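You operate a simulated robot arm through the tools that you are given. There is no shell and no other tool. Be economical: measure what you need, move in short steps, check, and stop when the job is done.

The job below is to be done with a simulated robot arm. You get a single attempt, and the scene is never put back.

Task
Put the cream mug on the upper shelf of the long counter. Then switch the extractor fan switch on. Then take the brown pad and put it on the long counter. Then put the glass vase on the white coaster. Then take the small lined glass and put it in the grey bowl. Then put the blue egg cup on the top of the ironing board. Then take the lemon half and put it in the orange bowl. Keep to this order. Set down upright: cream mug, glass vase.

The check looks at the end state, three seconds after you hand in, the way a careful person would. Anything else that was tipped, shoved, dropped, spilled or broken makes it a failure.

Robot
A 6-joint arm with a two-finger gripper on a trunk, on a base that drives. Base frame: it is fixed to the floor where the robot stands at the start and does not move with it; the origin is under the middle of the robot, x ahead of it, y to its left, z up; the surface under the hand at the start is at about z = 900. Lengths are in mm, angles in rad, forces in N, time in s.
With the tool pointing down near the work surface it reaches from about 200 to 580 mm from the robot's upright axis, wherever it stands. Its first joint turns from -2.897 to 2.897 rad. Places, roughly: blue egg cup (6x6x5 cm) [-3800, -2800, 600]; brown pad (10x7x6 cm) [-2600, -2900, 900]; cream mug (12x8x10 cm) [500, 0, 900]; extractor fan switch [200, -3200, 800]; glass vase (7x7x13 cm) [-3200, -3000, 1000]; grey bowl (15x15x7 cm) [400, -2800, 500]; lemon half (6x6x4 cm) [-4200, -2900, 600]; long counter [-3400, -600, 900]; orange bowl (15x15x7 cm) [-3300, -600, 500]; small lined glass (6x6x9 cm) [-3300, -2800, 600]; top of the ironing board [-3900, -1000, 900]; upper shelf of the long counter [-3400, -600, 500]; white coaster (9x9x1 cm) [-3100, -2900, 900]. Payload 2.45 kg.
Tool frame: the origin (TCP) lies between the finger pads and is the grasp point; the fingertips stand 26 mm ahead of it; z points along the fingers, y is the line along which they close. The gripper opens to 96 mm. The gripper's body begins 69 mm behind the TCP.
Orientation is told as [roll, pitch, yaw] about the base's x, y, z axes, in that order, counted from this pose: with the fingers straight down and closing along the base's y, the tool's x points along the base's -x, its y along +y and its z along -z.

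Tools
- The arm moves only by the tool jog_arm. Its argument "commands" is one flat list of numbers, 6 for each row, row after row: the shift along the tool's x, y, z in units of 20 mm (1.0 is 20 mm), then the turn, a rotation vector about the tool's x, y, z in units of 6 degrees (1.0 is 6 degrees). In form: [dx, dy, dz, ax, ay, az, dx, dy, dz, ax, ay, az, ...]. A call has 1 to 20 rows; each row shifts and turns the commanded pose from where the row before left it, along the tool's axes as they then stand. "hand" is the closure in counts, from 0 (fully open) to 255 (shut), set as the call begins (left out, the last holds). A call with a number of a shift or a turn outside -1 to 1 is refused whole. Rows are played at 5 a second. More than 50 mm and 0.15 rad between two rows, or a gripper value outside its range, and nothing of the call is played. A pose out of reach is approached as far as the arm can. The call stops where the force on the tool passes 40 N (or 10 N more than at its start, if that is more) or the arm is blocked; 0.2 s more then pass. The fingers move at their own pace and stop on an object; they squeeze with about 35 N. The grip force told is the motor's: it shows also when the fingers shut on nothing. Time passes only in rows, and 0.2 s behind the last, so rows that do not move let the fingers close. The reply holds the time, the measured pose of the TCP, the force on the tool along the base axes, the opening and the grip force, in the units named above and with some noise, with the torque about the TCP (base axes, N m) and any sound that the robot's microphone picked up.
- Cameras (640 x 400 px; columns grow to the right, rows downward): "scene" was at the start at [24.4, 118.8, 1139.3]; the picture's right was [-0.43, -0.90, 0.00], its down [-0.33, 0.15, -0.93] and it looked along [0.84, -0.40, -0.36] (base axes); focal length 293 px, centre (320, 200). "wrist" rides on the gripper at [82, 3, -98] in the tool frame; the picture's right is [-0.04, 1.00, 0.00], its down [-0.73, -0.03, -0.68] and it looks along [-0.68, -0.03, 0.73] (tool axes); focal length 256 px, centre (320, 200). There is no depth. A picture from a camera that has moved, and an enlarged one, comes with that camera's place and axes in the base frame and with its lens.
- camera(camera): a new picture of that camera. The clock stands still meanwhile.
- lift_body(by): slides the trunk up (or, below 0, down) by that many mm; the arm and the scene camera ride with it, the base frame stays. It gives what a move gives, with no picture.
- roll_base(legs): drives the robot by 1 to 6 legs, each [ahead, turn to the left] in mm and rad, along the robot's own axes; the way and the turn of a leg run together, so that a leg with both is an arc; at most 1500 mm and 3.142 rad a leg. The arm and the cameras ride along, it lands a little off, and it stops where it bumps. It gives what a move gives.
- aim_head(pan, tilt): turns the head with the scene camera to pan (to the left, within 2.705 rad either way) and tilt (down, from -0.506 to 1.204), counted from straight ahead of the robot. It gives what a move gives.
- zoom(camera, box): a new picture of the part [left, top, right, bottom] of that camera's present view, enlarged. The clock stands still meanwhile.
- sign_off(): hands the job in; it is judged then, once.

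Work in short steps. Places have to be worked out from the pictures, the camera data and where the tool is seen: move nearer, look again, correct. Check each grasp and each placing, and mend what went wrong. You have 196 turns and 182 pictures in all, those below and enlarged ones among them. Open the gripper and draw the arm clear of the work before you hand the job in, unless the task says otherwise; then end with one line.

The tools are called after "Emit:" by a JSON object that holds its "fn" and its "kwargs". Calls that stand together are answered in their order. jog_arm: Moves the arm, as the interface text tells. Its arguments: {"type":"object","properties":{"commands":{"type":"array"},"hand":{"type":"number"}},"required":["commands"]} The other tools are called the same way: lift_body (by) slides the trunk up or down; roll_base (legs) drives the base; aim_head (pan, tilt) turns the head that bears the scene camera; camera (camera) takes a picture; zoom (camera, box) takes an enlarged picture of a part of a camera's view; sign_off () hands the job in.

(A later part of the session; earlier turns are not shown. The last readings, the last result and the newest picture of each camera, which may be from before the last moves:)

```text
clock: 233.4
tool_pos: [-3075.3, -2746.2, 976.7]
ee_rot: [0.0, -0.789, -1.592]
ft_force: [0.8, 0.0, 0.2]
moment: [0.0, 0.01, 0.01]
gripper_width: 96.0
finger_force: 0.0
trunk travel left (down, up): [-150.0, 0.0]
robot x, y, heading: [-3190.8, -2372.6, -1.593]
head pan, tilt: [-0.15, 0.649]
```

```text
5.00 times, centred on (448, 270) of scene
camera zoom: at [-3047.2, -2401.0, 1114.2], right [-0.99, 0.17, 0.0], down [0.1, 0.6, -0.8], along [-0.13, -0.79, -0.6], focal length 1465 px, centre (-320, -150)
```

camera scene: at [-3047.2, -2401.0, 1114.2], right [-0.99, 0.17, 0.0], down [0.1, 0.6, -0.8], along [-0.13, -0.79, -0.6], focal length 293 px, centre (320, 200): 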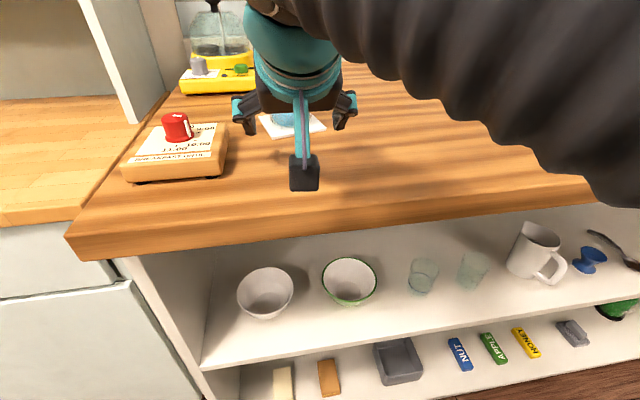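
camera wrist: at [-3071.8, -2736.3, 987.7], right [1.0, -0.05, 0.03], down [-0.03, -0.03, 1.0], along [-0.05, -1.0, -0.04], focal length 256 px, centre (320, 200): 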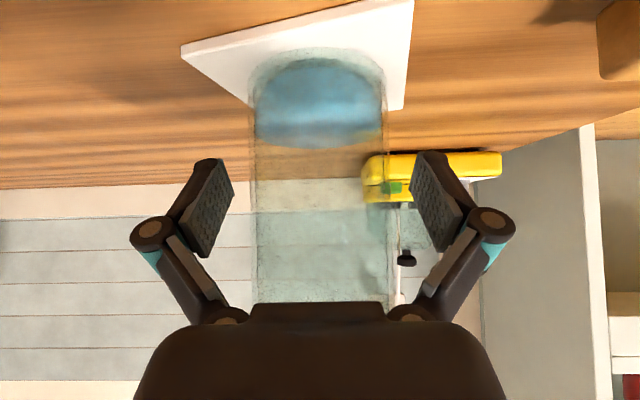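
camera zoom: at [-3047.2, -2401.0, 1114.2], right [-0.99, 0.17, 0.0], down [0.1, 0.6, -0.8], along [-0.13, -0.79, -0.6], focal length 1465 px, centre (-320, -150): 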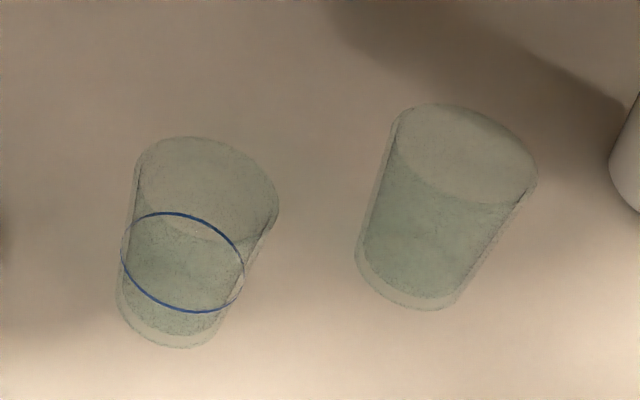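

The left glass, with the blue line, is the lined one, at about (-3322, -2749) on the shelf at z≈560. I'll back off, shift the base over to x≈-3322, centre the arm and lower the trunk.

Emit:
{"fn": "roll_base", "kwargs": {"legs": [[-350, 0], [0, -0.78], [190, 0], [0, 0.8]]}}

Emit:
{"fn": "lift_body", "kwargs": {"by": -150}}

Emit:
{"fn": "jog_arm", "kwargs": {"commands": [0, -0.95, 0, 0, 0, 0, 0, -0.95, 0, 0, 0, 0, 0, -0.95, 0, 0, 0, 0, 0, -0.95, 0, 0, 0, 0, 0, -0.95, 0, 0, 0, 0, 0.7, -0.9, 0.7, 0, 0, 0, 0.7, 0, 0.7, 0, 0, 0, 0.7, 0, 0.7, 0, 0, 0, 0.7, 0, 0.7, 0, 0, 0, 0.7, 0, 0.7, 0, 0, 0, 0.7, 0, 0.7, 0, 0, 0, 0.7, 0, 0.7, 0, 0, 0], "hand": 40}}

Emit:
{"fn": "aim_head", "kwargs": {"pan": 0.0, "tilt": 0.5}}

Emit:
{"fn": "camera", "kwargs": {"camera": "scene"}}

```text
clock: 241.0
tool_pos: [-3199.8, -2522.2, 977.2]
ee_rot: [0.0, -0.79, -1.58]
ft_force: [-0.7, -0.9, -0.5]
moment: [0.0, -0.01, -0.02]
gripper_width: 96.1
finger_force: 0.0
trunk travel left (down, up): [-150.0, 0.0]
robot x, y, heading: [-3322.0, -2154.0, -1.575]
head pan, tilt: [-0.15, 0.649]
```

```text
clock: 242.7
tool_pos: [-3200.1, -2522.5, 827.0]
ee_rot: [0.003, -0.789, -1.578]
ft_force: [0.2, 0.0, 0.0]
moment: [-0.04, -0.02, 0.01]
gripper_width: 96.2
finger_force: 0.1
trunk travel left (down, up): [0.0, 150.0]
robot x, y, heading: [-3321.9, -2153.5, -1.575]
head pan, tilt: [-0.15, 0.649]
```

```text
clock: 245.3
tool_pos: [-3313.2, -2521.1, 689.0]
ee_rot: [0.001, -0.789, -1.579]
ft_force: [0.8, 1.0, 0.7]
moment: [-0.01, 0.01, 0.02]
gripper_width: 80.7
finger_force: 0.1
trunk travel left (down, up): [0.0, 150.0]
robot x, y, heading: [-3322.8, -2152.3, -1.582]
head pan, tilt: [-0.15, 0.649]
```

```text
clock: 246.0
tool_pos: [-3314.5, -2522.9, 687.1]
ee_rot: [0.002, -0.788, -1.579]
ft_force: [0.0, 0.4, -0.1]
moment: [-0.05, -0.02, 0.0]
gripper_width: 81.0
finger_force: 0.1
trunk travel left (down, up): [0.0, 150.0]
robot x, y, heading: [-3319.2, -2148.7, -1.573]
head pan, tilt: [0.0, 0.499]
```

```text
80 pictures are left
camera scene: at [-3163.8, -2183.6, 977.4], right [-1.0, 0.01, 0.0], down [0.0, 0.48, -0.88], along [-0.01, -0.88, -0.48], focal length 293 px, centre (320, 200)
```

scene: 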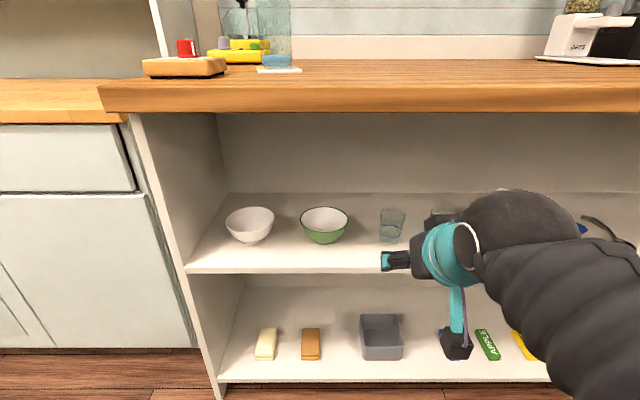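

I'll take a wrist view of the glass for a better fix.

Emit:
{"fn": "camera", "kwargs": {"camera": "wrist"}}

```text
79 pictures are left
camera wrist: at [-3308.2, -2394.5, 698.4], right [1.0, -0.04, 0.03], down [-0.03, -0.04, 1.0], along [-0.04, -1.0, -0.04], focal length 256 px, centre (320, 200)
```

wrist: 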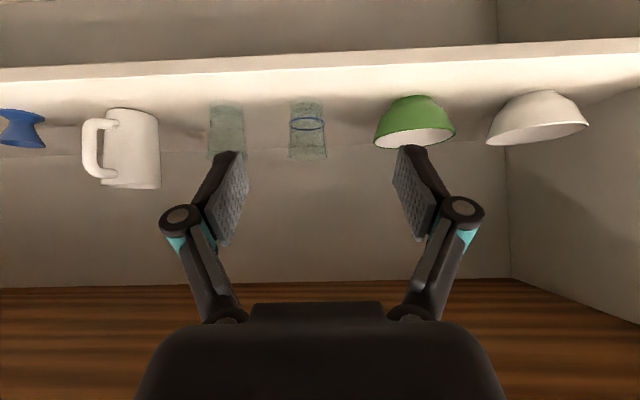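

The glass is at about (-3342, -2798), with its base at z≈531. I'll shift sideways 28 mm, lower to z≈580, then drive in.

Emit:
{"fn": "jog_arm", "kwargs": {"commands": [0.54, -0.2, 0.54, 0, 0, 0, 0.54, -0.2, 0.54, 0, 0, 0, 0.54, -0.2, 0.54, 0, 0, 0, 0.54, -0.2, 0.54, 0, 0, 0, 0.54, -0.2, 0.54, 0, 0, 0, 0.54, -0.2, 0.54, 0, 0, 0, 0.54, -0.2, 0.54, 0, 0, 0]}}

Emit:
{"fn": "roll_base", "kwargs": {"legs": [[150, 0]]}}

Emit:
{"fn": "camera", "kwargs": {"camera": "wrist"}}

```text
clock: 247.6
tool_pos: [-3341.3, -2522.2, 580.7]
ee_rot: [0.002, -0.788, -1.58]
ft_force: [-0.6, -0.4, -0.6]
moment: [0.01, 0.0, -0.01]
gripper_width: 81.0
finger_force: 0.1
trunk travel left (down, up): [0.0, 150.0]
robot x, y, heading: [-3323.3, -2151.3, -1.574]
head pan, tilt: [0.0, 0.499]
```

```text
clock: 249.0
tool_pos: [-3341.3, -2673.7, 582.2]
ee_rot: [0.003, -0.787, -1.582]
ft_force: [-0.5, -0.8, -0.4]
moment: [0.0, -0.02, 0.0]
gripper_width: 80.7
finger_force: 0.1
trunk travel left (down, up): [0.0, 150.0]
robot x, y, heading: [-3324.3, -2299.8, -1.577]
head pan, tilt: [0.0, 0.499]
```

```text
78 pictures are left
camera wrist: at [-3337.6, -2546.2, 592.6], right [1.0, -0.04, 0.03], down [-0.03, -0.04, 1.0], along [-0.04, -1.0, -0.04], focal length 256 px, centre (320, 200)
```

wrist: 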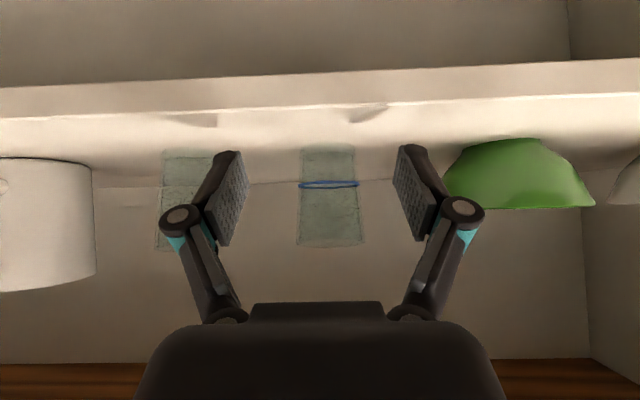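

5 mm off sideways, about 100 mm to go. I'll correct and drive 60 mm.

Emit:
{"fn": "jog_arm", "kwargs": {"commands": [0, 0.27, 0, 0, 0, 0]}}

Emit:
{"fn": "roll_base", "kwargs": {"legs": [[60, 0]]}}

Emit:
{"fn": "camera", "kwargs": {"camera": "wrist"}}

```text
clock: 249.4
tool_pos: [-3337.0, -2674.4, 581.6]
ee_rot: [0.002, -0.789, -1.58]
ft_force: [0.4, -0.4, 0.1]
moment: [0.01, -0.01, -0.02]
gripper_width: 80.8
finger_force: 0.1
trunk travel left (down, up): [0.0, 150.0]
robot x, y, heading: [-3327.8, -2307.3, -1.577]
head pan, tilt: [0.0, 0.499]
```

```text
clock: 250.4
tool_pos: [-3337.1, -2734.8, 582.2]
ee_rot: [0.002, -0.789, -1.582]
ft_force: [-0.5, 0.9, 0.3]
moment: [0.02, 0.0, -0.02]
gripper_width: 81.2
finger_force: 0.1
trunk travel left (down, up): [0.0, 150.0]
robot x, y, heading: [-3322.8, -2362.3, -1.579]
head pan, tilt: [0.0, 0.499]
```

```text
77 pictures are left
camera wrist: at [-3332.9, -2606.0, 592.5], right [1.0, -0.04, 0.03], down [-0.03, -0.04, 1.0], along [-0.04, -1.0, -0.04], focal length 256 px, centre (320, 200)
```

wrist: 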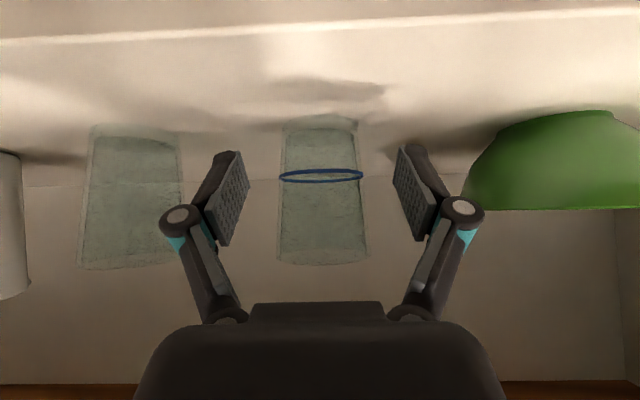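

Aligned; about 52 mm to go. I'll advance with the arm and close.

Emit:
{"fn": "jog_arm", "kwargs": {"commands": [-0.45, 0, 0.45, 0, 0, 0, -0.45, 0, 0.45, 0, 0, 0, -0.45, 0, 0.45, 0, 0, 0, -0.45, 0, 0.45, 0, 0, 0]}}

Emit:
{"fn": "camera", "kwargs": {"camera": "wrist"}}

```text
clock: 251.4
tool_pos: [-3338.9, -2785.2, 581.5]
ee_rot: [0.003, -0.786, -1.581]
ft_force: [0.4, -0.2, 0.1]
moment: [0.03, 0.02, 0.01]
gripper_width: 80.9
finger_force: 0.0
trunk travel left (down, up): [0.0, 150.0]
robot x, y, heading: [-3323.2, -2362.7, -1.575]
head pan, tilt: [0.0, 0.499]
```

```text
76 pictures are left
camera wrist: at [-3333.8, -2657.0, 592.8], right [1.0, -0.04, 0.03], down [-0.03, -0.04, 1.0], along [-0.04, -1.0, -0.04], focal length 256 px, centre (320, 200)
```

wrist: 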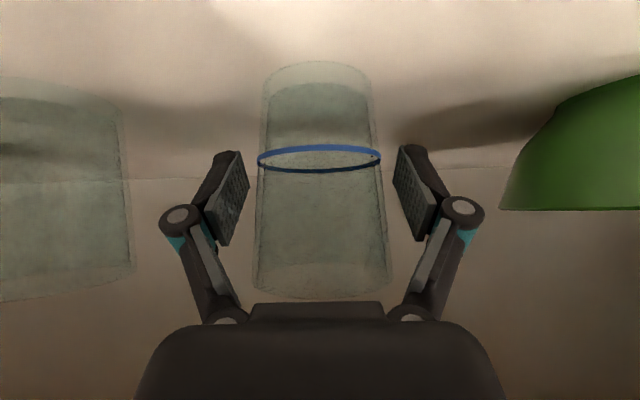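

The glass axis is a bit nearer than the TCP, so I'll back 9 mm and close.

Emit:
{"fn": "jog_arm", "kwargs": {"commands": [0.32, 0, -0.32, 0, 0, 0]}}

Emit:
{"fn": "jog_arm", "kwargs": {"commands": [0, 0, 0, 0, 0, 0, 0, 0, 0, 0, 0, 0, 0, 0, 0, 0, 0, 0, 0, 0, 0, 0, 0, 0], "hand": 255}}

Emit:
{"fn": "jog_arm", "kwargs": {"commands": [-0.1, 0, -0.1, 0, 0, 0, -0.14, 0, -0.14, 0, 0, 0, -0.18, 0, -0.18, 0, 0, 0, -0.18, 0, -0.18, 0, 0, 0, -0.18, 0, -0.18, 0, 0, 0, -0.18, 0, -0.18, 0, 0, 0]}}

Emit:
{"fn": "camera", "kwargs": {"camera": "wrist"}}

```text
clock: 251.8
tool_pos: [-3338.9, -2775.2, 582.5]
ee_rot: [0.002, -0.789, -1.581]
ft_force: [-0.2, -0.5, 0.3]
moment: [0.0, 0.01, 0.02]
gripper_width: 81.0
finger_force: 0.2
trunk travel left (down, up): [0.0, 150.0]
robot x, y, heading: [-3326.5, -2366.7, -1.578]
head pan, tilt: [0.0, 0.499]
```

```text
clock: 252.8
tool_pos: [-3338.5, -2776.2, 582.2]
ee_rot: [0.003, -0.788, -1.582]
ft_force: [0.3, -0.2, 0.3]
moment: [0.0, 0.03, -0.01]
gripper_width: 55.4
finger_force: 35.0
trunk travel left (down, up): [0.0, 150.0]
robot x, y, heading: [-3321.2, -2363.3, -1.579]
head pan, tilt: [0.0, 0.499]
```

```text
clock: 254.2
tool_pos: [-3337.9, -2775.4, 609.6]
ee_rot: [0.002, -0.789, -1.582]
ft_force: [-0.3, 0.4, -3.5]
moment: [-0.02, 0.01, 0.01]
gripper_width: 55.5
finger_force: 34.6
trunk travel left (down, up): [0.0, 150.0]
robot x, y, heading: [-3320.6, -2363.9, -1.578]
head pan, tilt: [0.0, 0.499]
```

```text
75 pictures are left
camera wrist: at [-3333.1, -2648.1, 619.6], right [1.0, -0.04, 0.03], down [-0.03, -0.04, 1.0], along [-0.04, -1.0, -0.04], focal length 256 px, centre (320, 200)
```

wrist: 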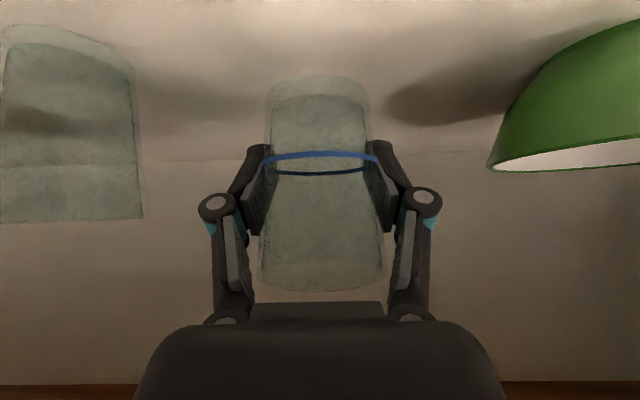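

The glass is held upright with no slip. I'll back out of the shelf and raise the trunk.

Emit:
{"fn": "roll_base", "kwargs": {"legs": [[-300, 0]]}}

Emit:
{"fn": "lift_body", "kwargs": {"by": 150}}

Emit:
{"fn": "camera", "kwargs": {"camera": "wrist"}}

Emit:
{"fn": "camera", "kwargs": {"camera": "scene"}}

```text
clock: 256.2
tool_pos: [-3334.2, -2473.0, 608.8]
ee_rot: [0.002, -0.789, -1.577]
ft_force: [-0.7, 0.0, -2.1]
moment: [-0.01, -0.03, 0.01]
gripper_width: 55.5
finger_force: 35.5
trunk travel left (down, up): [0.0, 150.0]
robot x, y, heading: [-3320.1, -2061.0, -1.576]
head pan, tilt: [0.0, 0.499]
```

```text
clock: 258.0
tool_pos: [-3336.2, -2473.0, 759.1]
ee_rot: [0.001, -0.79, -1.578]
ft_force: [0.1, 0.1, -1.0]
moment: [-0.01, 0.03, 0.0]
gripper_width: 55.5
finger_force: 34.9
trunk travel left (down, up): [-150.0, 0.0]
robot x, y, heading: [-3319.3, -2058.8, -1.573]
head pan, tilt: [0.0, 0.499]
```

```text
74 pictures are left
camera wrist: at [-3330.7, -2345.9, 769.4], right [1.0, -0.03, 0.03], down [-0.03, -0.04, 1.0], along [-0.03, -1.0, -0.04], focal length 256 px, centre (320, 200)
```

wrist: 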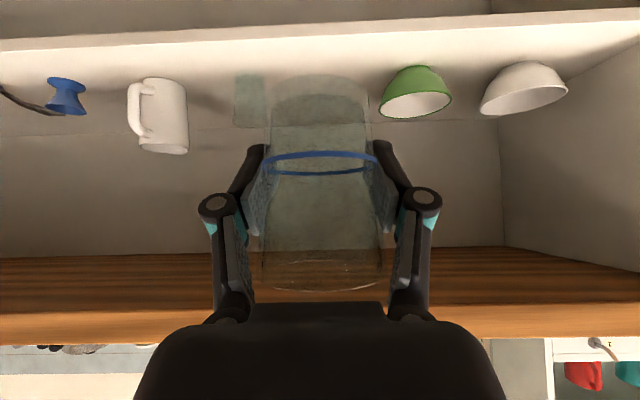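

```text
73 pictures are left
camera scene: at [-3163.4, -2091.3, 1127.4], right [-1.0, 0.0, 0.0], down [0.0, 0.48, -0.88], along [0.0, -0.88, -0.48], focal length 293 px, centre (320, 200)
```

scene: 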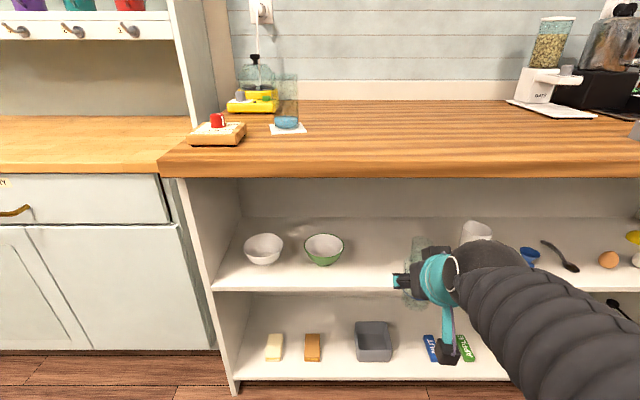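

Now the drive back east: turn to face +x and head along y≈-2100 to -2200.

Emit:
{"fn": "roll_base", "kwargs": {"legs": [[0, 1.51], [1350, 0], [1250, 0]]}}

Emit:
{"fn": "aim_head", "kwargs": {"pan": -0.2, "tilt": 0.3}}

Emit:
{"fn": "camera", "kwargs": {"camera": "scene"}}

Emit:
{"fn": "camera", "kwargs": {"camera": "wrist"}}

```text
clock: 274.2
tool_pos: [-334.1, -2341.3, 759.8]
ee_rot: [0.002, -0.788, -0.101]
ft_force: [-0.3, -0.8, -2.8]
moment: [0.02, 0.02, -0.01]
gripper_width: 55.1
finger_force: 34.7
trunk travel left (down, up): [-150.0, 0.0]
robot x, y, heading: [-741.3, -2285.2, -0.098]
head pan, tilt: [0.0, 0.499]
```

```text
clock: 274.9
tool_pos: [-331.4, -2340.5, 759.6]
ee_rot: [0.002, -0.789, -0.103]
ft_force: [0.4, 0.5, -2.2]
moment: [-0.04, -0.05, 0.0]
gripper_width: 55.4
finger_force: 35.1
trunk travel left (down, up): [-150.0, 0.0]
robot x, y, heading: [-746.3, -2292.2, -0.095]
head pan, tilt: [-0.201, 0.3]
```

```text
72 pictures are left
camera scene: at [-697.0, -2151.2, 1145.8], right [-0.29, -0.96, 0.0], down [-0.28, 0.09, -0.96], along [0.91, -0.28, -0.3], focal length 293 px, centre (320, 200)
```

scene: 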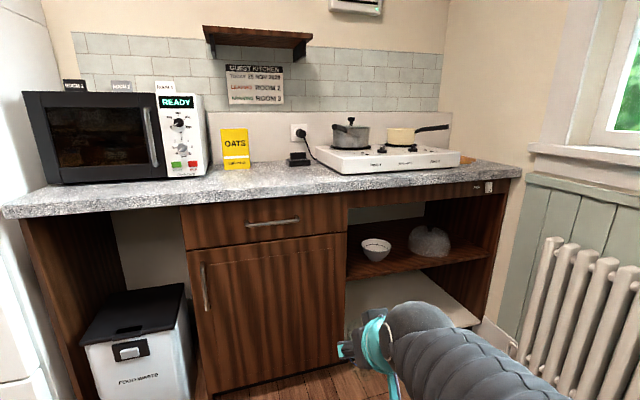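

```text
71 pictures are left
camera wrist: at [-458.8, -2323.8, 769.4], right [0.13, 0.99, 0.03], down [0.03, -0.03, 1.0], along [0.99, -0.13, -0.04], focal length 256 px, centre (320, 200)
```

wrist: 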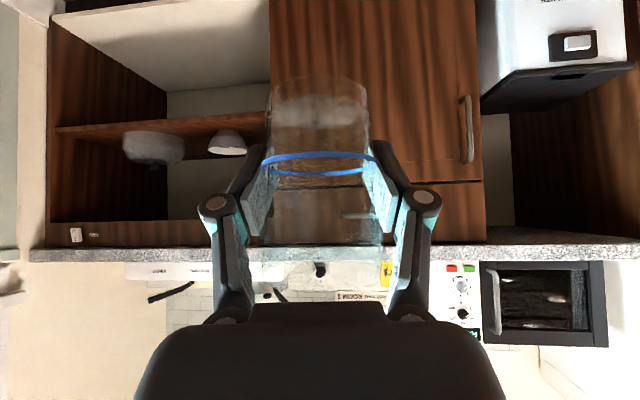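

The bowl is near (382, -2752). I'll move the base to (-450, -2745) facing +x, then lower the trunk.

Emit:
{"fn": "roll_base", "kwargs": {"legs": [[0, -0.9], [540, 0], [0, 1.0]]}}

Emit:
{"fn": "aim_head", "kwargs": {"pan": 0.0, "tilt": 0.5}}

Emit:
{"fn": "lift_body", "kwargs": {"by": -150}}

Emit:
{"fn": "camera", "kwargs": {"camera": "scene"}}

Emit:
{"fn": "camera", "kwargs": {"camera": "wrist"}}

```text
clock: 282.9
tool_pos: [-39.3, -2757.3, 758.6]
ee_rot: [0.003, -0.788, -0.013]
ft_force: [0.2, 0.2, -1.6]
moment: [-0.03, 0.01, -0.01]
gripper_width: 55.5
finger_force: 34.8
trunk travel left (down, up): [-150.0, 0.0]
robot x, y, heading: [-453.2, -2740.7, -0.01]
head pan, tilt: [-0.201, 0.3]
```

```text
clock: 283.7
tool_pos: [-39.1, -2757.8, 759.0]
ee_rot: [0.0, -0.788, -0.013]
ft_force: [-1.2, 0.2, -2.7]
moment: [-0.03, -0.04, 0.01]
gripper_width: 55.2
finger_force: 34.8
trunk travel left (down, up): [-150.0, 0.0]
robot x, y, heading: [-450.6, -2743.4, -0.009]
head pan, tilt: [0.0, 0.499]
```

```text
clock: 285.4
tool_pos: [-39.0, -2758.0, 608.6]
ee_rot: [0.001, -0.788, -0.012]
ft_force: [-1.1, -0.5, -2.6]
moment: [-0.02, -0.02, 0.01]
gripper_width: 55.1
finger_force: 35.1
trunk travel left (down, up): [0.0, 150.0]
robot x, y, heading: [-453.3, -2742.4, -0.013]
head pan, tilt: [0.0, 0.499]
```

```text
70 pictures are left
camera scene: at [-419.5, -2584.2, 977.5], right [-0.01, -1.0, 0.0], down [-0.48, 0.0, -0.88], along [0.88, -0.01, -0.48], focal length 293 px, centre (320, 200)
```

scene: 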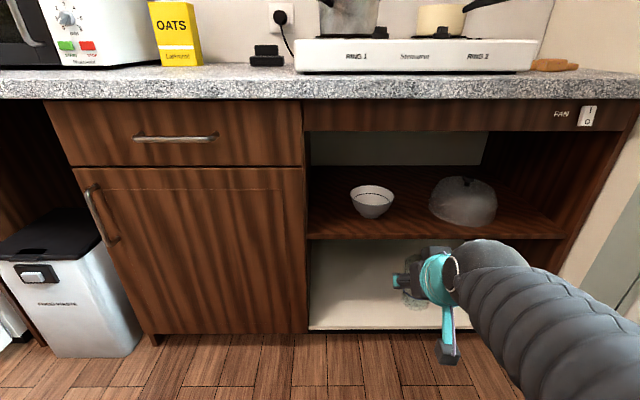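

```text
69 pictures are left
camera wrist: at [-166.6, -2753.5, 619.5], right [0.04, 1.0, 0.03], down [0.04, -0.03, 1.0], along [1.0, -0.04, -0.04], focal length 256 px, centre (320, 200)
```

wrist: 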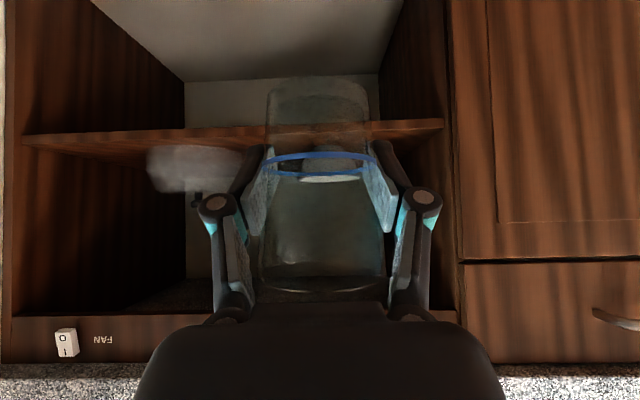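

The bowl's centre is about (398, -2757) with its rim at z≈550; the fascia bottom is at about 800. At 45° the wrist would strike the fascia, so I'll extend the arm to r≈520, rise 16 mm and flatten the tool slowly by about 10°.

Emit:
{"fn": "jog_arm", "kwargs": {"commands": [-0.55, 0, 0.4, 0, 0, 0, -0.66, 0, 0.49, 0, 0, 0, -0.66, 0, 0.49, 0, 0, 0, -0.66, 0, 0.49, 0, 0, 0, -0.66, 0, 0.49, 0, 0, 0, -0.66, 0, 0.49, 0, 0, 0, -0.4, 0, 0.3, 0, 0, 0, 0, 0, 0, 0, -0.2, 0, 0, 0, 0, 0, -0.25, 0, 0, 0, 0, 0, -0.25, 0, 0, 0, 0, 0, -0.25, 0, 0, 0, 0, 0, -0.25, 0, 0, 0, 0, 0, -0.25, 0, 0, 0, 0, 0, -0.2, 0]}}

Emit:
{"fn": "camera", "kwargs": {"camera": "wrist"}}

Emit:
{"fn": "camera", "kwargs": {"camera": "scene"}}

```text
clock: 288.4
tool_pos: [65.4, -2758.8, 623.0]
ee_rot: [-0.001, -0.962, -0.011]
ft_force: [-0.8, -0.3, -1.9]
moment: [0.03, -0.02, -0.03]
gripper_width: 55.4
finger_force: 35.4
trunk travel left (down, up): [0.0, 150.0]
robot x, y, heading: [-451.2, -2742.7, -0.005]
head pan, tilt: [0.0, 0.499]
```

```text
68 pictures are left
camera wrist: at [-62.1, -2754.8, 612.9], right [0.03, 1.0, 0.03], down [-0.14, -0.03, 0.99], along [0.99, -0.04, 0.14], focal length 256 px, centre (320, 200)
```

wrist: 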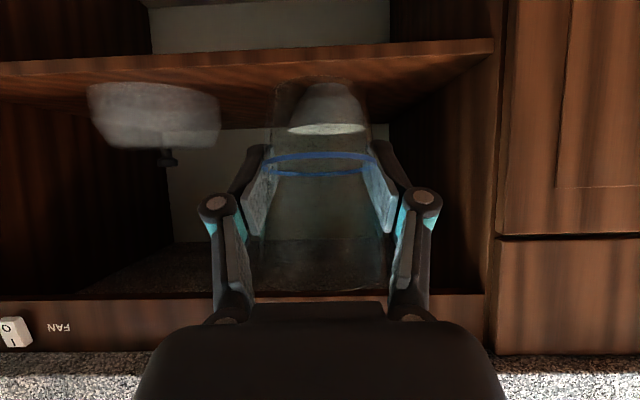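

```text
67 pictures are left
camera scene: at [-419.4, -2584.2, 977.5], right [-0.01, -1.0, 0.0], down [-0.48, 0.0, -0.88], along [0.88, -0.01, -0.48], focal length 293 px, centre (320, 200)
```

scene: 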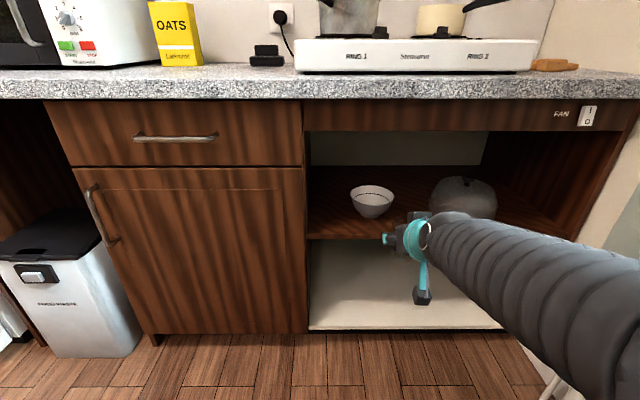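

The flattening worked. I'll correct y by 7 mm and drive in 200 mm.

Emit:
{"fn": "jog_arm", "kwargs": {"commands": [0, 0.35, 0, 0, 0, 0]}}

Emit:
{"fn": "roll_base", "kwargs": {"legs": [[200, 0]]}}

Emit:
{"fn": "camera", "kwargs": {"camera": "wrist"}}

Emit:
{"fn": "camera", "kwargs": {"camera": "scene"}}

```text
clock: 288.8
tool_pos: [64.4, -2751.9, 624.8]
ee_rot: [0.001, -0.96, -0.014]
ft_force: [0.2, 1.2, -1.8]
moment: [-0.01, 0.01, -0.01]
gripper_width: 55.1
finger_force: 35.1
trunk travel left (down, up): [0.0, 150.0]
robot x, y, heading: [-453.8, -2742.1, -0.011]
head pan, tilt: [0.0, 0.499]
```

```text
clock: 290.4
tool_pos: [265.5, -2754.0, 625.2]
ee_rot: [0.003, -0.96, -0.013]
ft_force: [-0.6, -0.6, -2.5]
moment: [-0.01, -0.01, -0.01]
gripper_width: 55.3
finger_force: 35.3
trunk travel left (down, up): [0.0, 150.0]
robot x, y, heading: [-252.1, -2744.5, -0.005]
head pan, tilt: [0.0, 0.499]
```

```text
66 pictures are left
camera wrist: at [138.6, -2749.4, 613.1], right [0.03, 1.0, 0.03], down [-0.14, -0.03, 0.99], along [0.99, -0.04, 0.14], focal length 256 px, centre (320, 200)
```

wrist: 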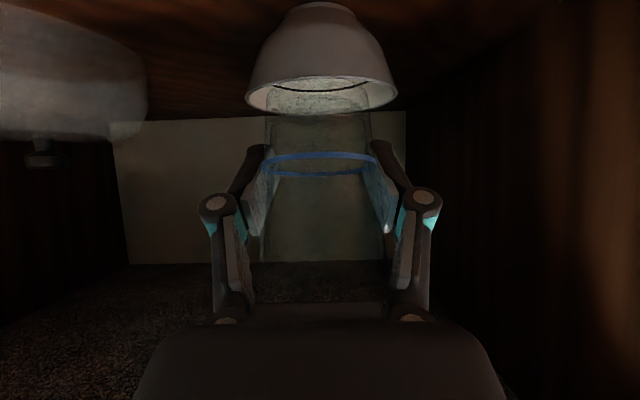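

```text
65 pictures are left
camera scene: at [-218.7, -2585.9, 977.5], right [-0.01, -1.0, 0.0], down [-0.48, 0.0, -0.88], along [0.88, -0.01, -0.48], focal length 293 px, centre (320, 200)
```

scene: 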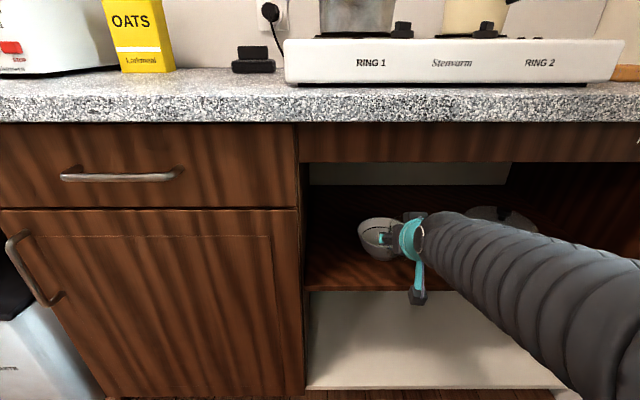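

The bowl centre is (379, -2754), right in line. I'll drive 100 mm more.

Emit:
{"fn": "roll_base", "kwargs": {"legs": [[100, 0]]}}

Emit:
{"fn": "camera", "kwargs": {"camera": "wrist"}}

Emit:
{"fn": "camera", "kwargs": {"camera": "scene"}}

```text
clock: 291.6
tool_pos: [366.1, -2755.0, 625.1]
ee_rot: [0.002, -0.96, -0.012]
ft_force: [0.9, 0.0, -1.9]
moment: [0.01, 0.0, -0.02]
gripper_width: 55.1
finger_force: 34.7
trunk travel left (down, up): [0.0, 150.0]
robot x, y, heading: [-152.1, -2748.0, -0.009]
head pan, tilt: [0.0, 0.499]
```

```text
64 pictures are left
camera wrist: at [239.0, -2750.0, 613.0], right [0.03, 1.0, 0.03], down [-0.14, -0.03, 0.99], along [0.99, -0.04, 0.14], focal length 256 px, centre (320, 200)
```

wrist: 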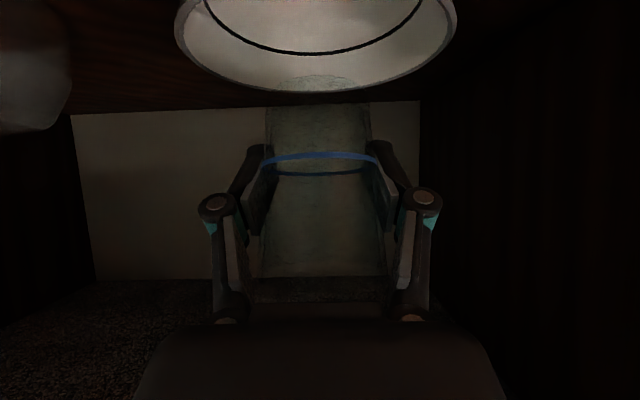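

```text
63 pictures are left
camera scene: at [-118.4, -2586.7, 977.5], right [-0.01, -1.0, 0.0], down [-0.48, 0.0, -0.88], along [0.88, -0.01, -0.48], focal length 293 px, centre (320, 200)
```

scene: 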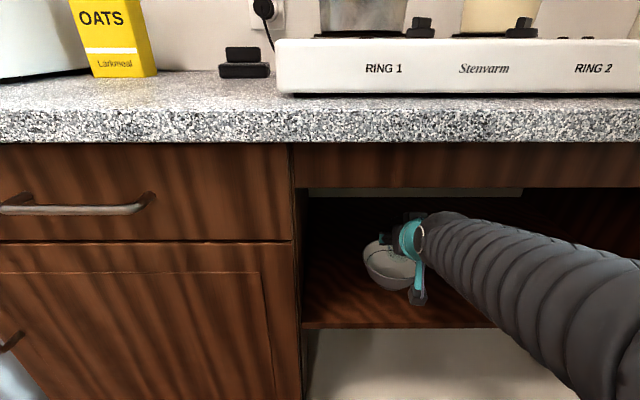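

The glass is over the bowl. I'll lower 60 mm and forward 8 mm.

Emit:
{"fn": "jog_arm", "kwargs": {"commands": [0.3, 0, 0.3, 0, 0, 0, 0.37, 0, 0.34, 0, 0, 0, 0.37, 0, 0.34, 0, 0, 0, 0.37, 0, 0.34, 0, 0, 0, 0.37, 0, 0.34, 0, 0, 0, 0.37, 0, 0.34, 0, 0, 0]}}

Emit:
{"fn": "camera", "kwargs": {"camera": "wrist"}}

Emit:
{"fn": "zoom", "kwargs": {"camera": "scene", "box": [320, 190, 480, 290]}}

```text
clock: 293.0
tool_pos: [373.3, -2753.6, 573.2]
ee_rot: [0.006, -0.962, -0.013]
ft_force: [-1.6, 0.6, -2.8]
moment: [-0.01, -0.03, 0.03]
gripper_width: 55.4
finger_force: 35.0
out of reach, approached as far as the arm can: row 6
trunk travel left (down, up): [0.0, 150.0]
robot x, y, heading: [-151.7, -2744.5, -0.0]
head pan, tilt: [0.0, 0.499]
```

```text
62 pictures are left
camera wrist: at [246.5, -2749.2, 561.2], right [0.03, 1.0, 0.04], down [-0.14, -0.03, 0.99], along [0.99, -0.04, 0.14], focal length 256 px, centre (320, 200)
```

wrist: 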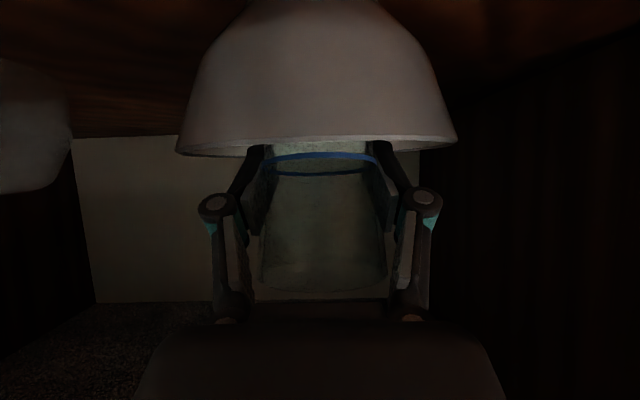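

```text
4.00 times, centred on (400, 240) of scene
camera zoom: at [-118.4, -2586.7, 977.5], right [-0.01, -1.0, 0.0], down [-0.48, 0.0, -0.88], along [0.88, -0.01, -0.48], focal length 1172 px, centre (0, 40)
```

zoom: 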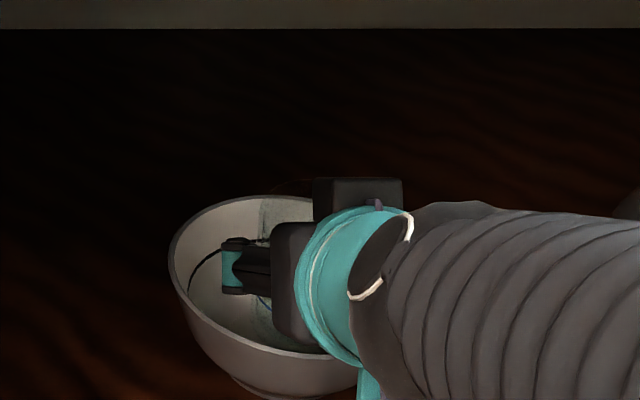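

The reach limit comes from the flat pitch. Inside the shelf there's now room to return to 45°, which also sets the glass upright. I'll do that and lower further.

Emit:
{"fn": "jog_arm", "kwargs": {"commands": [0, 0, 0, 0, 0.33, 0, 0, 0, 0, 0, 0.33, 0, 0, 0, 0, 0, 0.33, 0, 0, 0, 0, 0, 0.33, 0, 0, 0, 0, 0, 0.34, 0, 0.18, 0, 0.18, 0, 0, 0, 0.18, 0, 0.18, 0, 0, 0, 0.18, 0, 0.18, 0, 0, 0, 0.18, 0, 0.18, 0, 0, 0, 0.1, 0, 0.1, 0, 0, 0]}}

Emit:
{"fn": "camera", "kwargs": {"camera": "wrist"}}

Emit:
{"fn": "zoom", "kwargs": {"camera": "scene", "box": [320, 190, 480, 290]}}

```text
clock: 295.2
tool_pos: [373.3, -2753.2, 550.1]
ee_rot: [0.003, -0.787, -0.012]
ft_force: [1.1, 0.1, -0.5]
moment: [0.01, -0.06, -0.02]
gripper_width: 55.4
finger_force: 35.3
trunk travel left (down, up): [0.0, 150.0]
robot x, y, heading: [-152.1, -2744.2, -0.008]
head pan, tilt: [0.0, 0.499]
```

```text
60 pictures are left
camera wrist: at [246.5, -2748.8, 560.1], right [0.04, 1.0, 0.03], down [0.04, -0.03, 1.0], along [1.0, -0.04, -0.04], focal length 256 px, centre (320, 200)
```

wrist: 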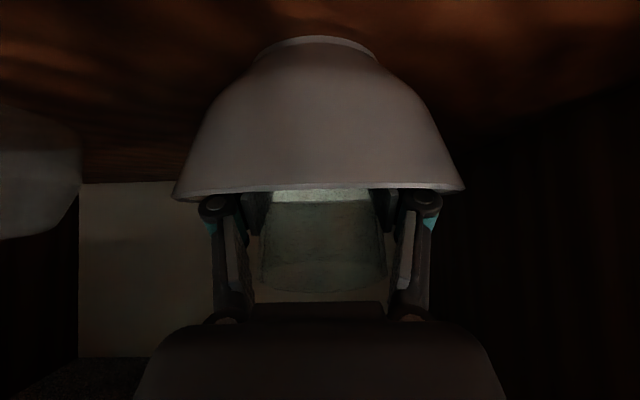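

```text
4.00 times, centred on (400, 240) of scene
camera zoom: at [-118.4, -2586.7, 977.5], right [-0.01, -1.0, 0.0], down [-0.48, 0.0, -0.88], along [0.88, -0.01, -0.48], focal length 1172 px, centre (0, 40)
```

zoom: 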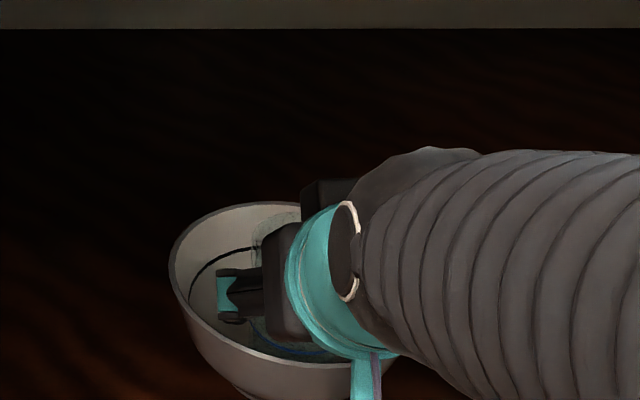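

Emit:
{"fn": "jog_arm", "kwargs": {"commands": [0.08, 0, 0.08, 0, 0, 0, 0.08, 0, 0.08, 0, 0, 0, 0.08, 0, 0.08, 0, 0, 0, 0.06, 0, 0.06, 0, 0, 0]}}

```text
clock: 296.2
tool_pos: [372.4, -2752.7, 541.5]
ee_rot: [0.002, -0.786, -0.012]
ft_force: [1.5, 0.5, -0.7]
moment: [-0.03, 0.0, -0.03]
gripper_width: 55.6
finger_force: 34.8
trunk travel left (down, up): [0.0, 150.0]
robot x, y, heading: [-147.3, -2746.8, -0.007]
head pan, tilt: [0.0, 0.499]
```

Emit:
{"fn": "jog_arm", "kwargs": {"commands": [0.06, 0, 0.06, 0, 0, 0, 0.06, 0, 0.06, 0, 0, 0, 0.06, 0, 0.06, 0, 0, 0, 0.06, 0, 0.06, 0, 0, 0]}}

```text
clock: 297.2
tool_pos: [374.5, -2753.3, 537.6]
ee_rot: [0.004, -0.79, -0.011]
ft_force: [-3.9, -1.4, 12.9]
moment: [-0.11, 0.41, -0.08]
gripper_width: 55.4
finger_force: 35.1
trunk travel left (down, up): [0.0, 150.0]
robot x, y, heading: [-153.2, -2750.6, -0.006]
head pan, tilt: [0.0, 0.499]
```

Seated in the bowl. I'll open only slightly, to about 68 mm, to avoid the bowl walls, then rise straight up.

Emit:
{"fn": "jog_arm", "kwargs": {"commands": [-0.04, 0, -0.04, 0, 0, 0, 0, 0, 0, 0, 0, 0, 0, 0, 0, 0, 0, 0], "hand": 74}}

Emit:
{"fn": "camera", "kwargs": {"camera": "wrist"}}

Emit:
{"fn": "zoom", "kwargs": {"camera": "scene", "box": [320, 190, 480, 290]}}

```text
clock: 298.0
tool_pos: [374.2, -2752.9, 536.5]
ee_rot: [0.003, -0.788, -0.01]
ft_force: [-1.0, -0.1, 0.0]
moment: [0.0, 0.03, 0.04]
gripper_width: 67.3
finger_force: 0.0
trunk travel left (down, up): [0.0, 150.0]
robot x, y, heading: [-152.8, -2743.6, -0.003]
head pan, tilt: [0.0, 0.499]
```

```text
58 pictures are left
camera wrist: at [246.4, -2748.9, 546.3], right [0.04, 1.0, 0.03], down [0.04, -0.03, 1.0], along [1.0, -0.04, -0.04], focal length 256 px, centre (320, 200)
```

wrist: 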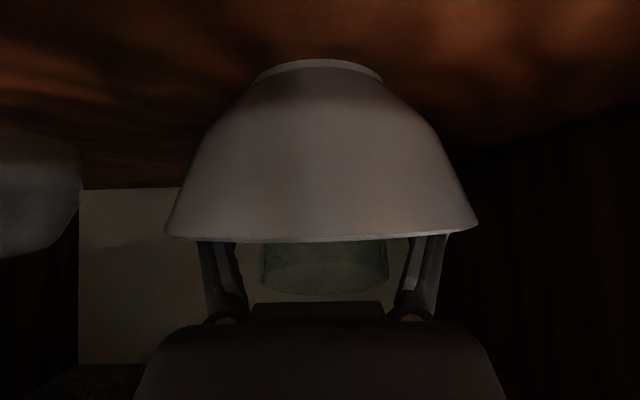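

```text
4.00 times, centred on (400, 240) of scene
camera zoom: at [-118.5, -2586.7, 977.5], right [-0.01, -1.0, 0.0], down [-0.48, 0.0, -0.88], along [0.88, -0.01, -0.48], focal length 1172 px, centre (0, 40)
```

zoom: 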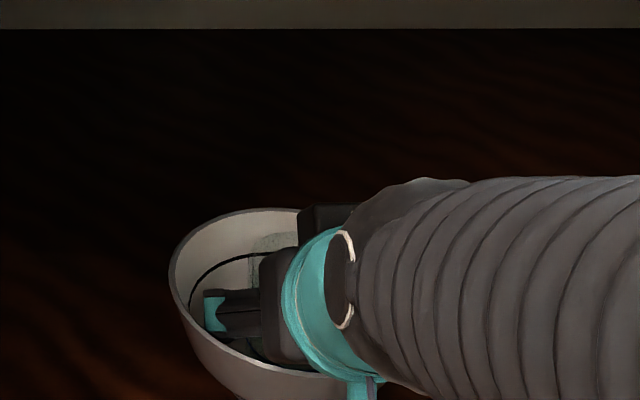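

I'll rise straight up in small steps to z≈605, then open wider and back out.

Emit:
{"fn": "jog_arm", "kwargs": {"commands": [-0.18, 0, -0.18, 0, 0, 0, -0.2, 0, -0.2, 0, 0, 0, -0.2, 0, -0.2, 0, 0, 0, -0.2, 0, -0.2, 0, 0, 0, -0.2, 0, -0.2, 0, 0, 0, -0.2, 0, -0.2, 0, 0, 0, -0.2, 0, -0.2, 0, 0, 0, -0.2, 0, -0.2, 0, 0, 0, -0.2, 0, -0.2, 0, 0, 0, -0.2, 0, -0.2, 0, 0, 0, -0.2, 0, -0.2, 0, 0, 0, -0.2, 0, -0.2, 0, 0, 0]}}

Emit:
{"fn": "camera", "kwargs": {"camera": "wrist"}}

```text
clock: 300.6
tool_pos: [373.2, -2753.6, 601.6]
ee_rot: [0.002, -0.788, -0.011]
ft_force: [-0.6, 0.1, 0.0]
moment: [0.0, 0.01, 0.0]
gripper_width: 68.3
finger_force: 0.0
trunk travel left (down, up): [0.0, 150.0]
robot x, y, heading: [-149.6, -2742.2, -0.007]
head pan, tilt: [0.0, 0.499]
```

```text
56 pictures are left
camera wrist: at [246.4, -2749.0, 613.7], right [0.04, 1.0, 0.03], down [0.04, -0.03, 1.0], along [1.0, -0.04, -0.04], focal length 256 px, centre (320, 200)
```

wrist: 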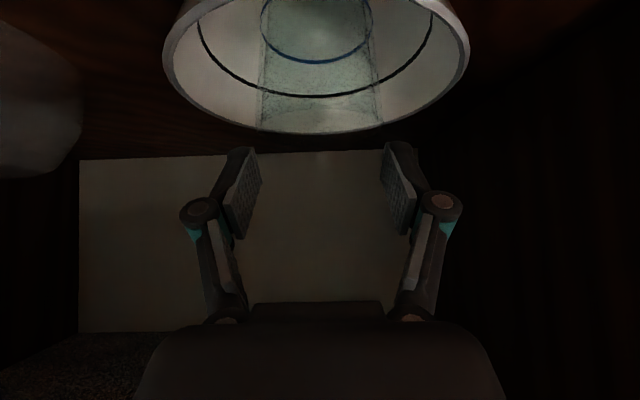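

The glass stands in the bowl and the fingers are clear above it. I'll drive straight back.

Emit:
{"fn": "roll_base", "kwargs": {"legs": [[-350, 0]]}}

Emit:
{"fn": "camera", "kwargs": {"camera": "scene"}}

```text
clock: 302.8
tool_pos: [23.7, -2752.0, 603.0]
ee_rot: [0.0, -0.787, -0.014]
ft_force: [-0.2, 0.0, -0.2]
moment: [-0.03, 0.03, -0.03]
gripper_width: 68.3
finger_force: 0.1
trunk travel left (down, up): [0.0, 150.0]
robot x, y, heading: [-499.2, -2741.5, -0.007]
head pan, tilt: [0.0, 0.499]
```

```text
55 pictures are left
camera scene: at [-467.8, -2583.8, 977.5], right [-0.01, -1.0, 0.0], down [-0.48, 0.0, -0.88], along [0.88, -0.01, -0.48], focal length 293 px, centre (320, 200)
```

scene: 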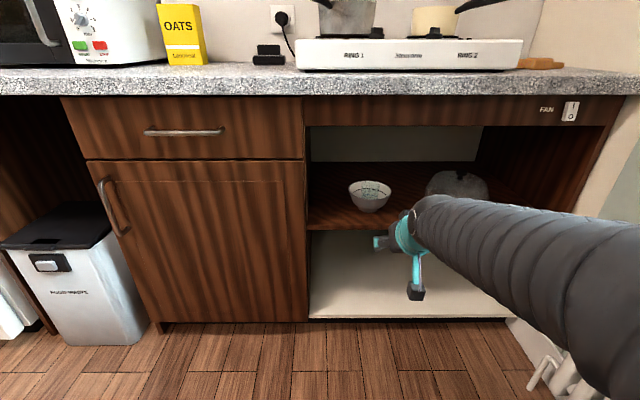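

Glass in the bowl. Next is the egg cup near (-3789, -2770). I'll raise the trunk and drive west again.

Emit:
{"fn": "lift_body", "kwargs": {"by": 150}}

Emit:
{"fn": "roll_base", "kwargs": {"legs": [[0, 1.3], [0, 1.3], [1000, 0], [0, 0.55], [1200, 0]]}}

```text
clock: 304.6
tool_pos: [24.4, -2751.9, 752.2]
ee_rot: [0.001, -0.788, -0.012]
ft_force: [0.7, 0.0, -1.0]
moment: [-0.03, -0.01, -0.01]
gripper_width: 68.0
finger_force: 0.0
trunk travel left (down, up): [-150.0, 0.0]
robot x, y, heading: [-498.7, -2739.7, -0.01]
head pan, tilt: [0.0, 0.499]
```

```text
clock: 323.5
tool_pos: [-3092.3, -2271.8, 752.7]
ee_rot: [0.0, -0.787, -3.132]
ft_force: [0.7, -0.2, -0.8]
moment: [-0.01, -0.02, 0.0]
gripper_width: 68.1
finger_force: 0.2
trunk travel left (down, up): [-150.0, 0.0]
robot x, y, heading: [-2564.0, -2270.3, -3.124]
head pan, tilt: [0.0, 0.499]
```

I'll retract the arm 110 mm, go on to (-3785, -2080) and turn to face the shelf.

Emit:
{"fn": "jog_arm", "kwargs": {"commands": [0.7, 0, -0.7, 0, 0, 0, 0.7, 0, -0.7, 0, 0, 0, 0.7, 0, -0.7, 0, 0, 0, 0.7, 0, -0.7, 0, 0, 0, 0.7, 0, -0.7, 0, 0, 0, 0.5, 0, -0.5, 0, 0, 0]}}

Emit:
{"fn": "roll_base", "kwargs": {"legs": [[0, -0.172], [1236, 0], [0, 1.725]]}}

Emit:
{"fn": "aim_head", "kwargs": {"pan": 0.0, "tilt": 0.5}}

Emit:
{"fn": "camera", "kwargs": {"camera": "scene"}}

Emit:
{"fn": "camera", "kwargs": {"camera": "wrist"}}

```text
clock: 324.9
tool_pos: [-2977.1, -2268.7, 754.0]
ee_rot: [0.003, -0.787, -3.131]
ft_force: [0.0, -0.1, -1.1]
moment: [0.05, -0.03, 0.0]
gripper_width: 68.1
finger_force: 0.0
trunk travel left (down, up): [-150.0, 0.0]
robot x, y, heading: [-2566.7, -2268.5, -3.133]
head pan, tilt: [0.0, 0.499]
```

```text
clock: 335.9
tool_pos: [-3794.3, -2479.6, 754.3]
ee_rot: [0.002, -0.787, -1.592]
ft_force: [0.0, -1.0, 0.2]
moment: [0.0, -0.02, -0.02]
gripper_width: 68.0
finger_force: 0.2
trunk travel left (down, up): [-150.0, 0.0]
robot x, y, heading: [-3781.1, -2064.6, -1.585]
head pan, tilt: [0.0, 0.499]
```

```text
clock: 336.5
tool_pos: [-3794.2, -2478.4, 752.1]
ee_rot: [0.001, -0.788, -1.592]
ft_force: [-0.6, 0.2, 0.9]
moment: [-0.04, 0.01, -0.01]
gripper_width: 68.3
finger_force: 0.1
trunk travel left (down, up): [-150.0, 0.0]
robot x, y, heading: [-3783.3, -2068.0, -1.584]
head pan, tilt: [0.0, 0.499]
```

```text
54 pictures are left
camera scene: at [-3625.1, -2101.4, 1127.5], right [-1.0, 0.02, 0.0], down [0.01, 0.48, -0.88], along [-0.02, -0.88, -0.48], focal length 293 px, centre (320, 200)
```

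scene: 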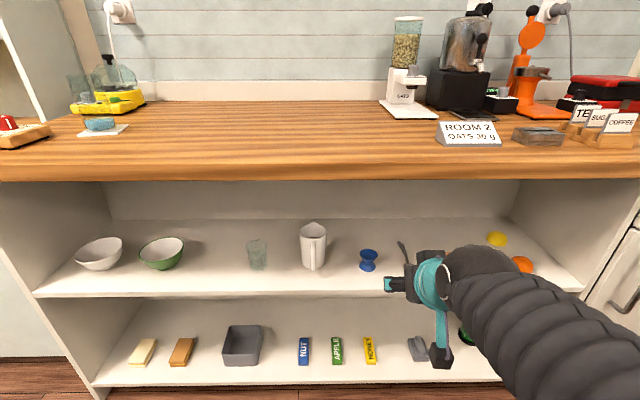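

```text
53 pictures are left
camera wrist: at [-3788.6, -2351.8, 763.9], right [1.0, -0.05, 0.03], down [-0.03, -0.04, 1.0], along [-0.05, -1.0, -0.04], focal length 256 px, centre (320, 200)
```

wrist: 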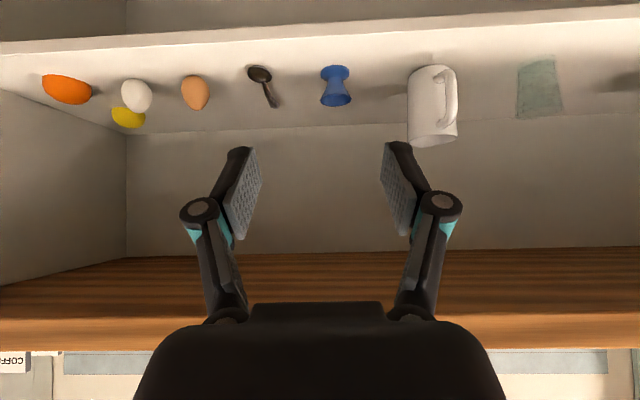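

The egg cup is at (-3777, -2762). I'll lower the trunk and arm to TCP z≈570, shift 23 mm sideways and drive in 190 mm.

Emit:
{"fn": "lift_body", "kwargs": {"by": -150}}

Emit:
{"fn": "jog_arm", "kwargs": {"commands": [0.38, 0.38, 0.38, 0, 0, 0, 0.38, 0.38, 0.38, 0, 0, 0, 0.38, 0.38, 0.38, 0, 0, 0], "hand": 0}}

Emit:
{"fn": "roll_base", "kwargs": {"legs": [[190, 0]]}}

Emit:
{"fn": "camera", "kwargs": {"camera": "wrist"}}

```text
clock: 338.3
tool_pos: [-3793.7, -2479.6, 603.1]
ee_rot: [0.001, -0.787, -1.591]
ft_force: [0.0, -0.6, 0.0]
moment: [0.0, 0.03, -0.01]
gripper_width: 67.9
finger_force: 0.1
trunk travel left (down, up): [0.0, 150.0]
robot x, y, heading: [-3782.9, -2067.9, -1.585]
head pan, tilt: [0.0, 0.499]
```

```text
clock: 339.1
tool_pos: [-3771.9, -2479.6, 571.0]
ee_rot: [0.001, -0.787, -1.593]
ft_force: [0.5, 1.3, -0.9]
moment: [0.01, 0.01, 0.03]
gripper_width: 96.0
finger_force: 0.1
trunk travel left (down, up): [0.0, 150.0]
robot x, y, heading: [-3783.7, -2070.8, -1.59]
head pan, tilt: [0.0, 0.499]
```

```text
clock: 340.6
tool_pos: [-3774.9, -2671.0, 570.8]
ee_rot: [-0.002, -0.787, -1.593]
ft_force: [0.5, 0.7, 0.1]
moment: [0.01, 0.0, 0.04]
gripper_width: 96.1
finger_force: 0.1
trunk travel left (down, up): [0.0, 150.0]
robot x, y, heading: [-3785.4, -2262.4, -1.591]
head pan, tilt: [0.0, 0.499]
```

```text
52 pictures are left
camera wrist: at [-3769.0, -2543.3, 581.5], right [1.0, -0.05, 0.03], down [-0.03, -0.04, 1.0], along [-0.05, -1.0, -0.04], focal length 256 px, centre (320, 200)
```

wrist: 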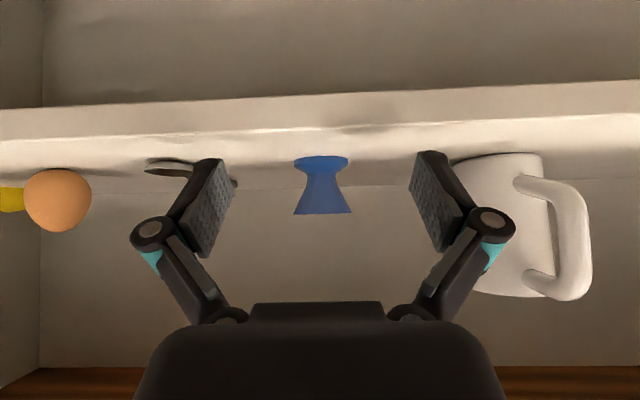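

Nearly centred; about 95 mm to go. I'll narrow the opening to 81 mm to stay clear of the mug, drive 60 mm and look.

Emit:
{"fn": "jog_arm", "kwargs": {"commands": [0, 0, 0, 0, 0, 0], "hand": 40}}

Emit:
{"fn": "roll_base", "kwargs": {"legs": [[60, 0]]}}

Emit:
{"fn": "camera", "kwargs": {"camera": "wrist"}}

```text
clock: 341.0
tool_pos: [-3775.5, -2671.1, 570.9]
ee_rot: [0.001, -0.787, -1.59]
ft_force: [-0.5, 0.6, -0.1]
moment: [0.0, 0.0, 0.02]
gripper_width: 81.0
finger_force: 0.1
trunk travel left (down, up): [0.0, 150.0]
robot x, y, heading: [-3785.6, -2261.7, -1.585]
head pan, tilt: [0.0, 0.499]
```

```text
clock: 342.0
tool_pos: [-3776.8, -2731.2, 571.1]
ee_rot: [0.0, -0.787, -1.592]
ft_force: [-0.2, 0.0, -0.3]
moment: [0.04, 0.01, 0.01]
gripper_width: 80.9
finger_force: 0.0
trunk travel left (down, up): [0.0, 150.0]
robot x, y, heading: [-3787.5, -2321.4, -1.587]
head pan, tilt: [0.0, 0.499]
```

```text
51 pictures are left
camera wrist: at [-3770.1, -2603.5, 581.5], right [1.0, -0.05, 0.03], down [-0.03, -0.04, 1.0], along [-0.05, -1.0, -0.04], focal length 256 px, centre (320, 200)
```

wrist: 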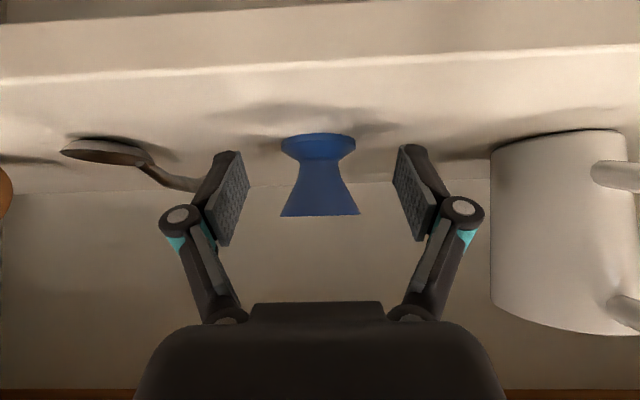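

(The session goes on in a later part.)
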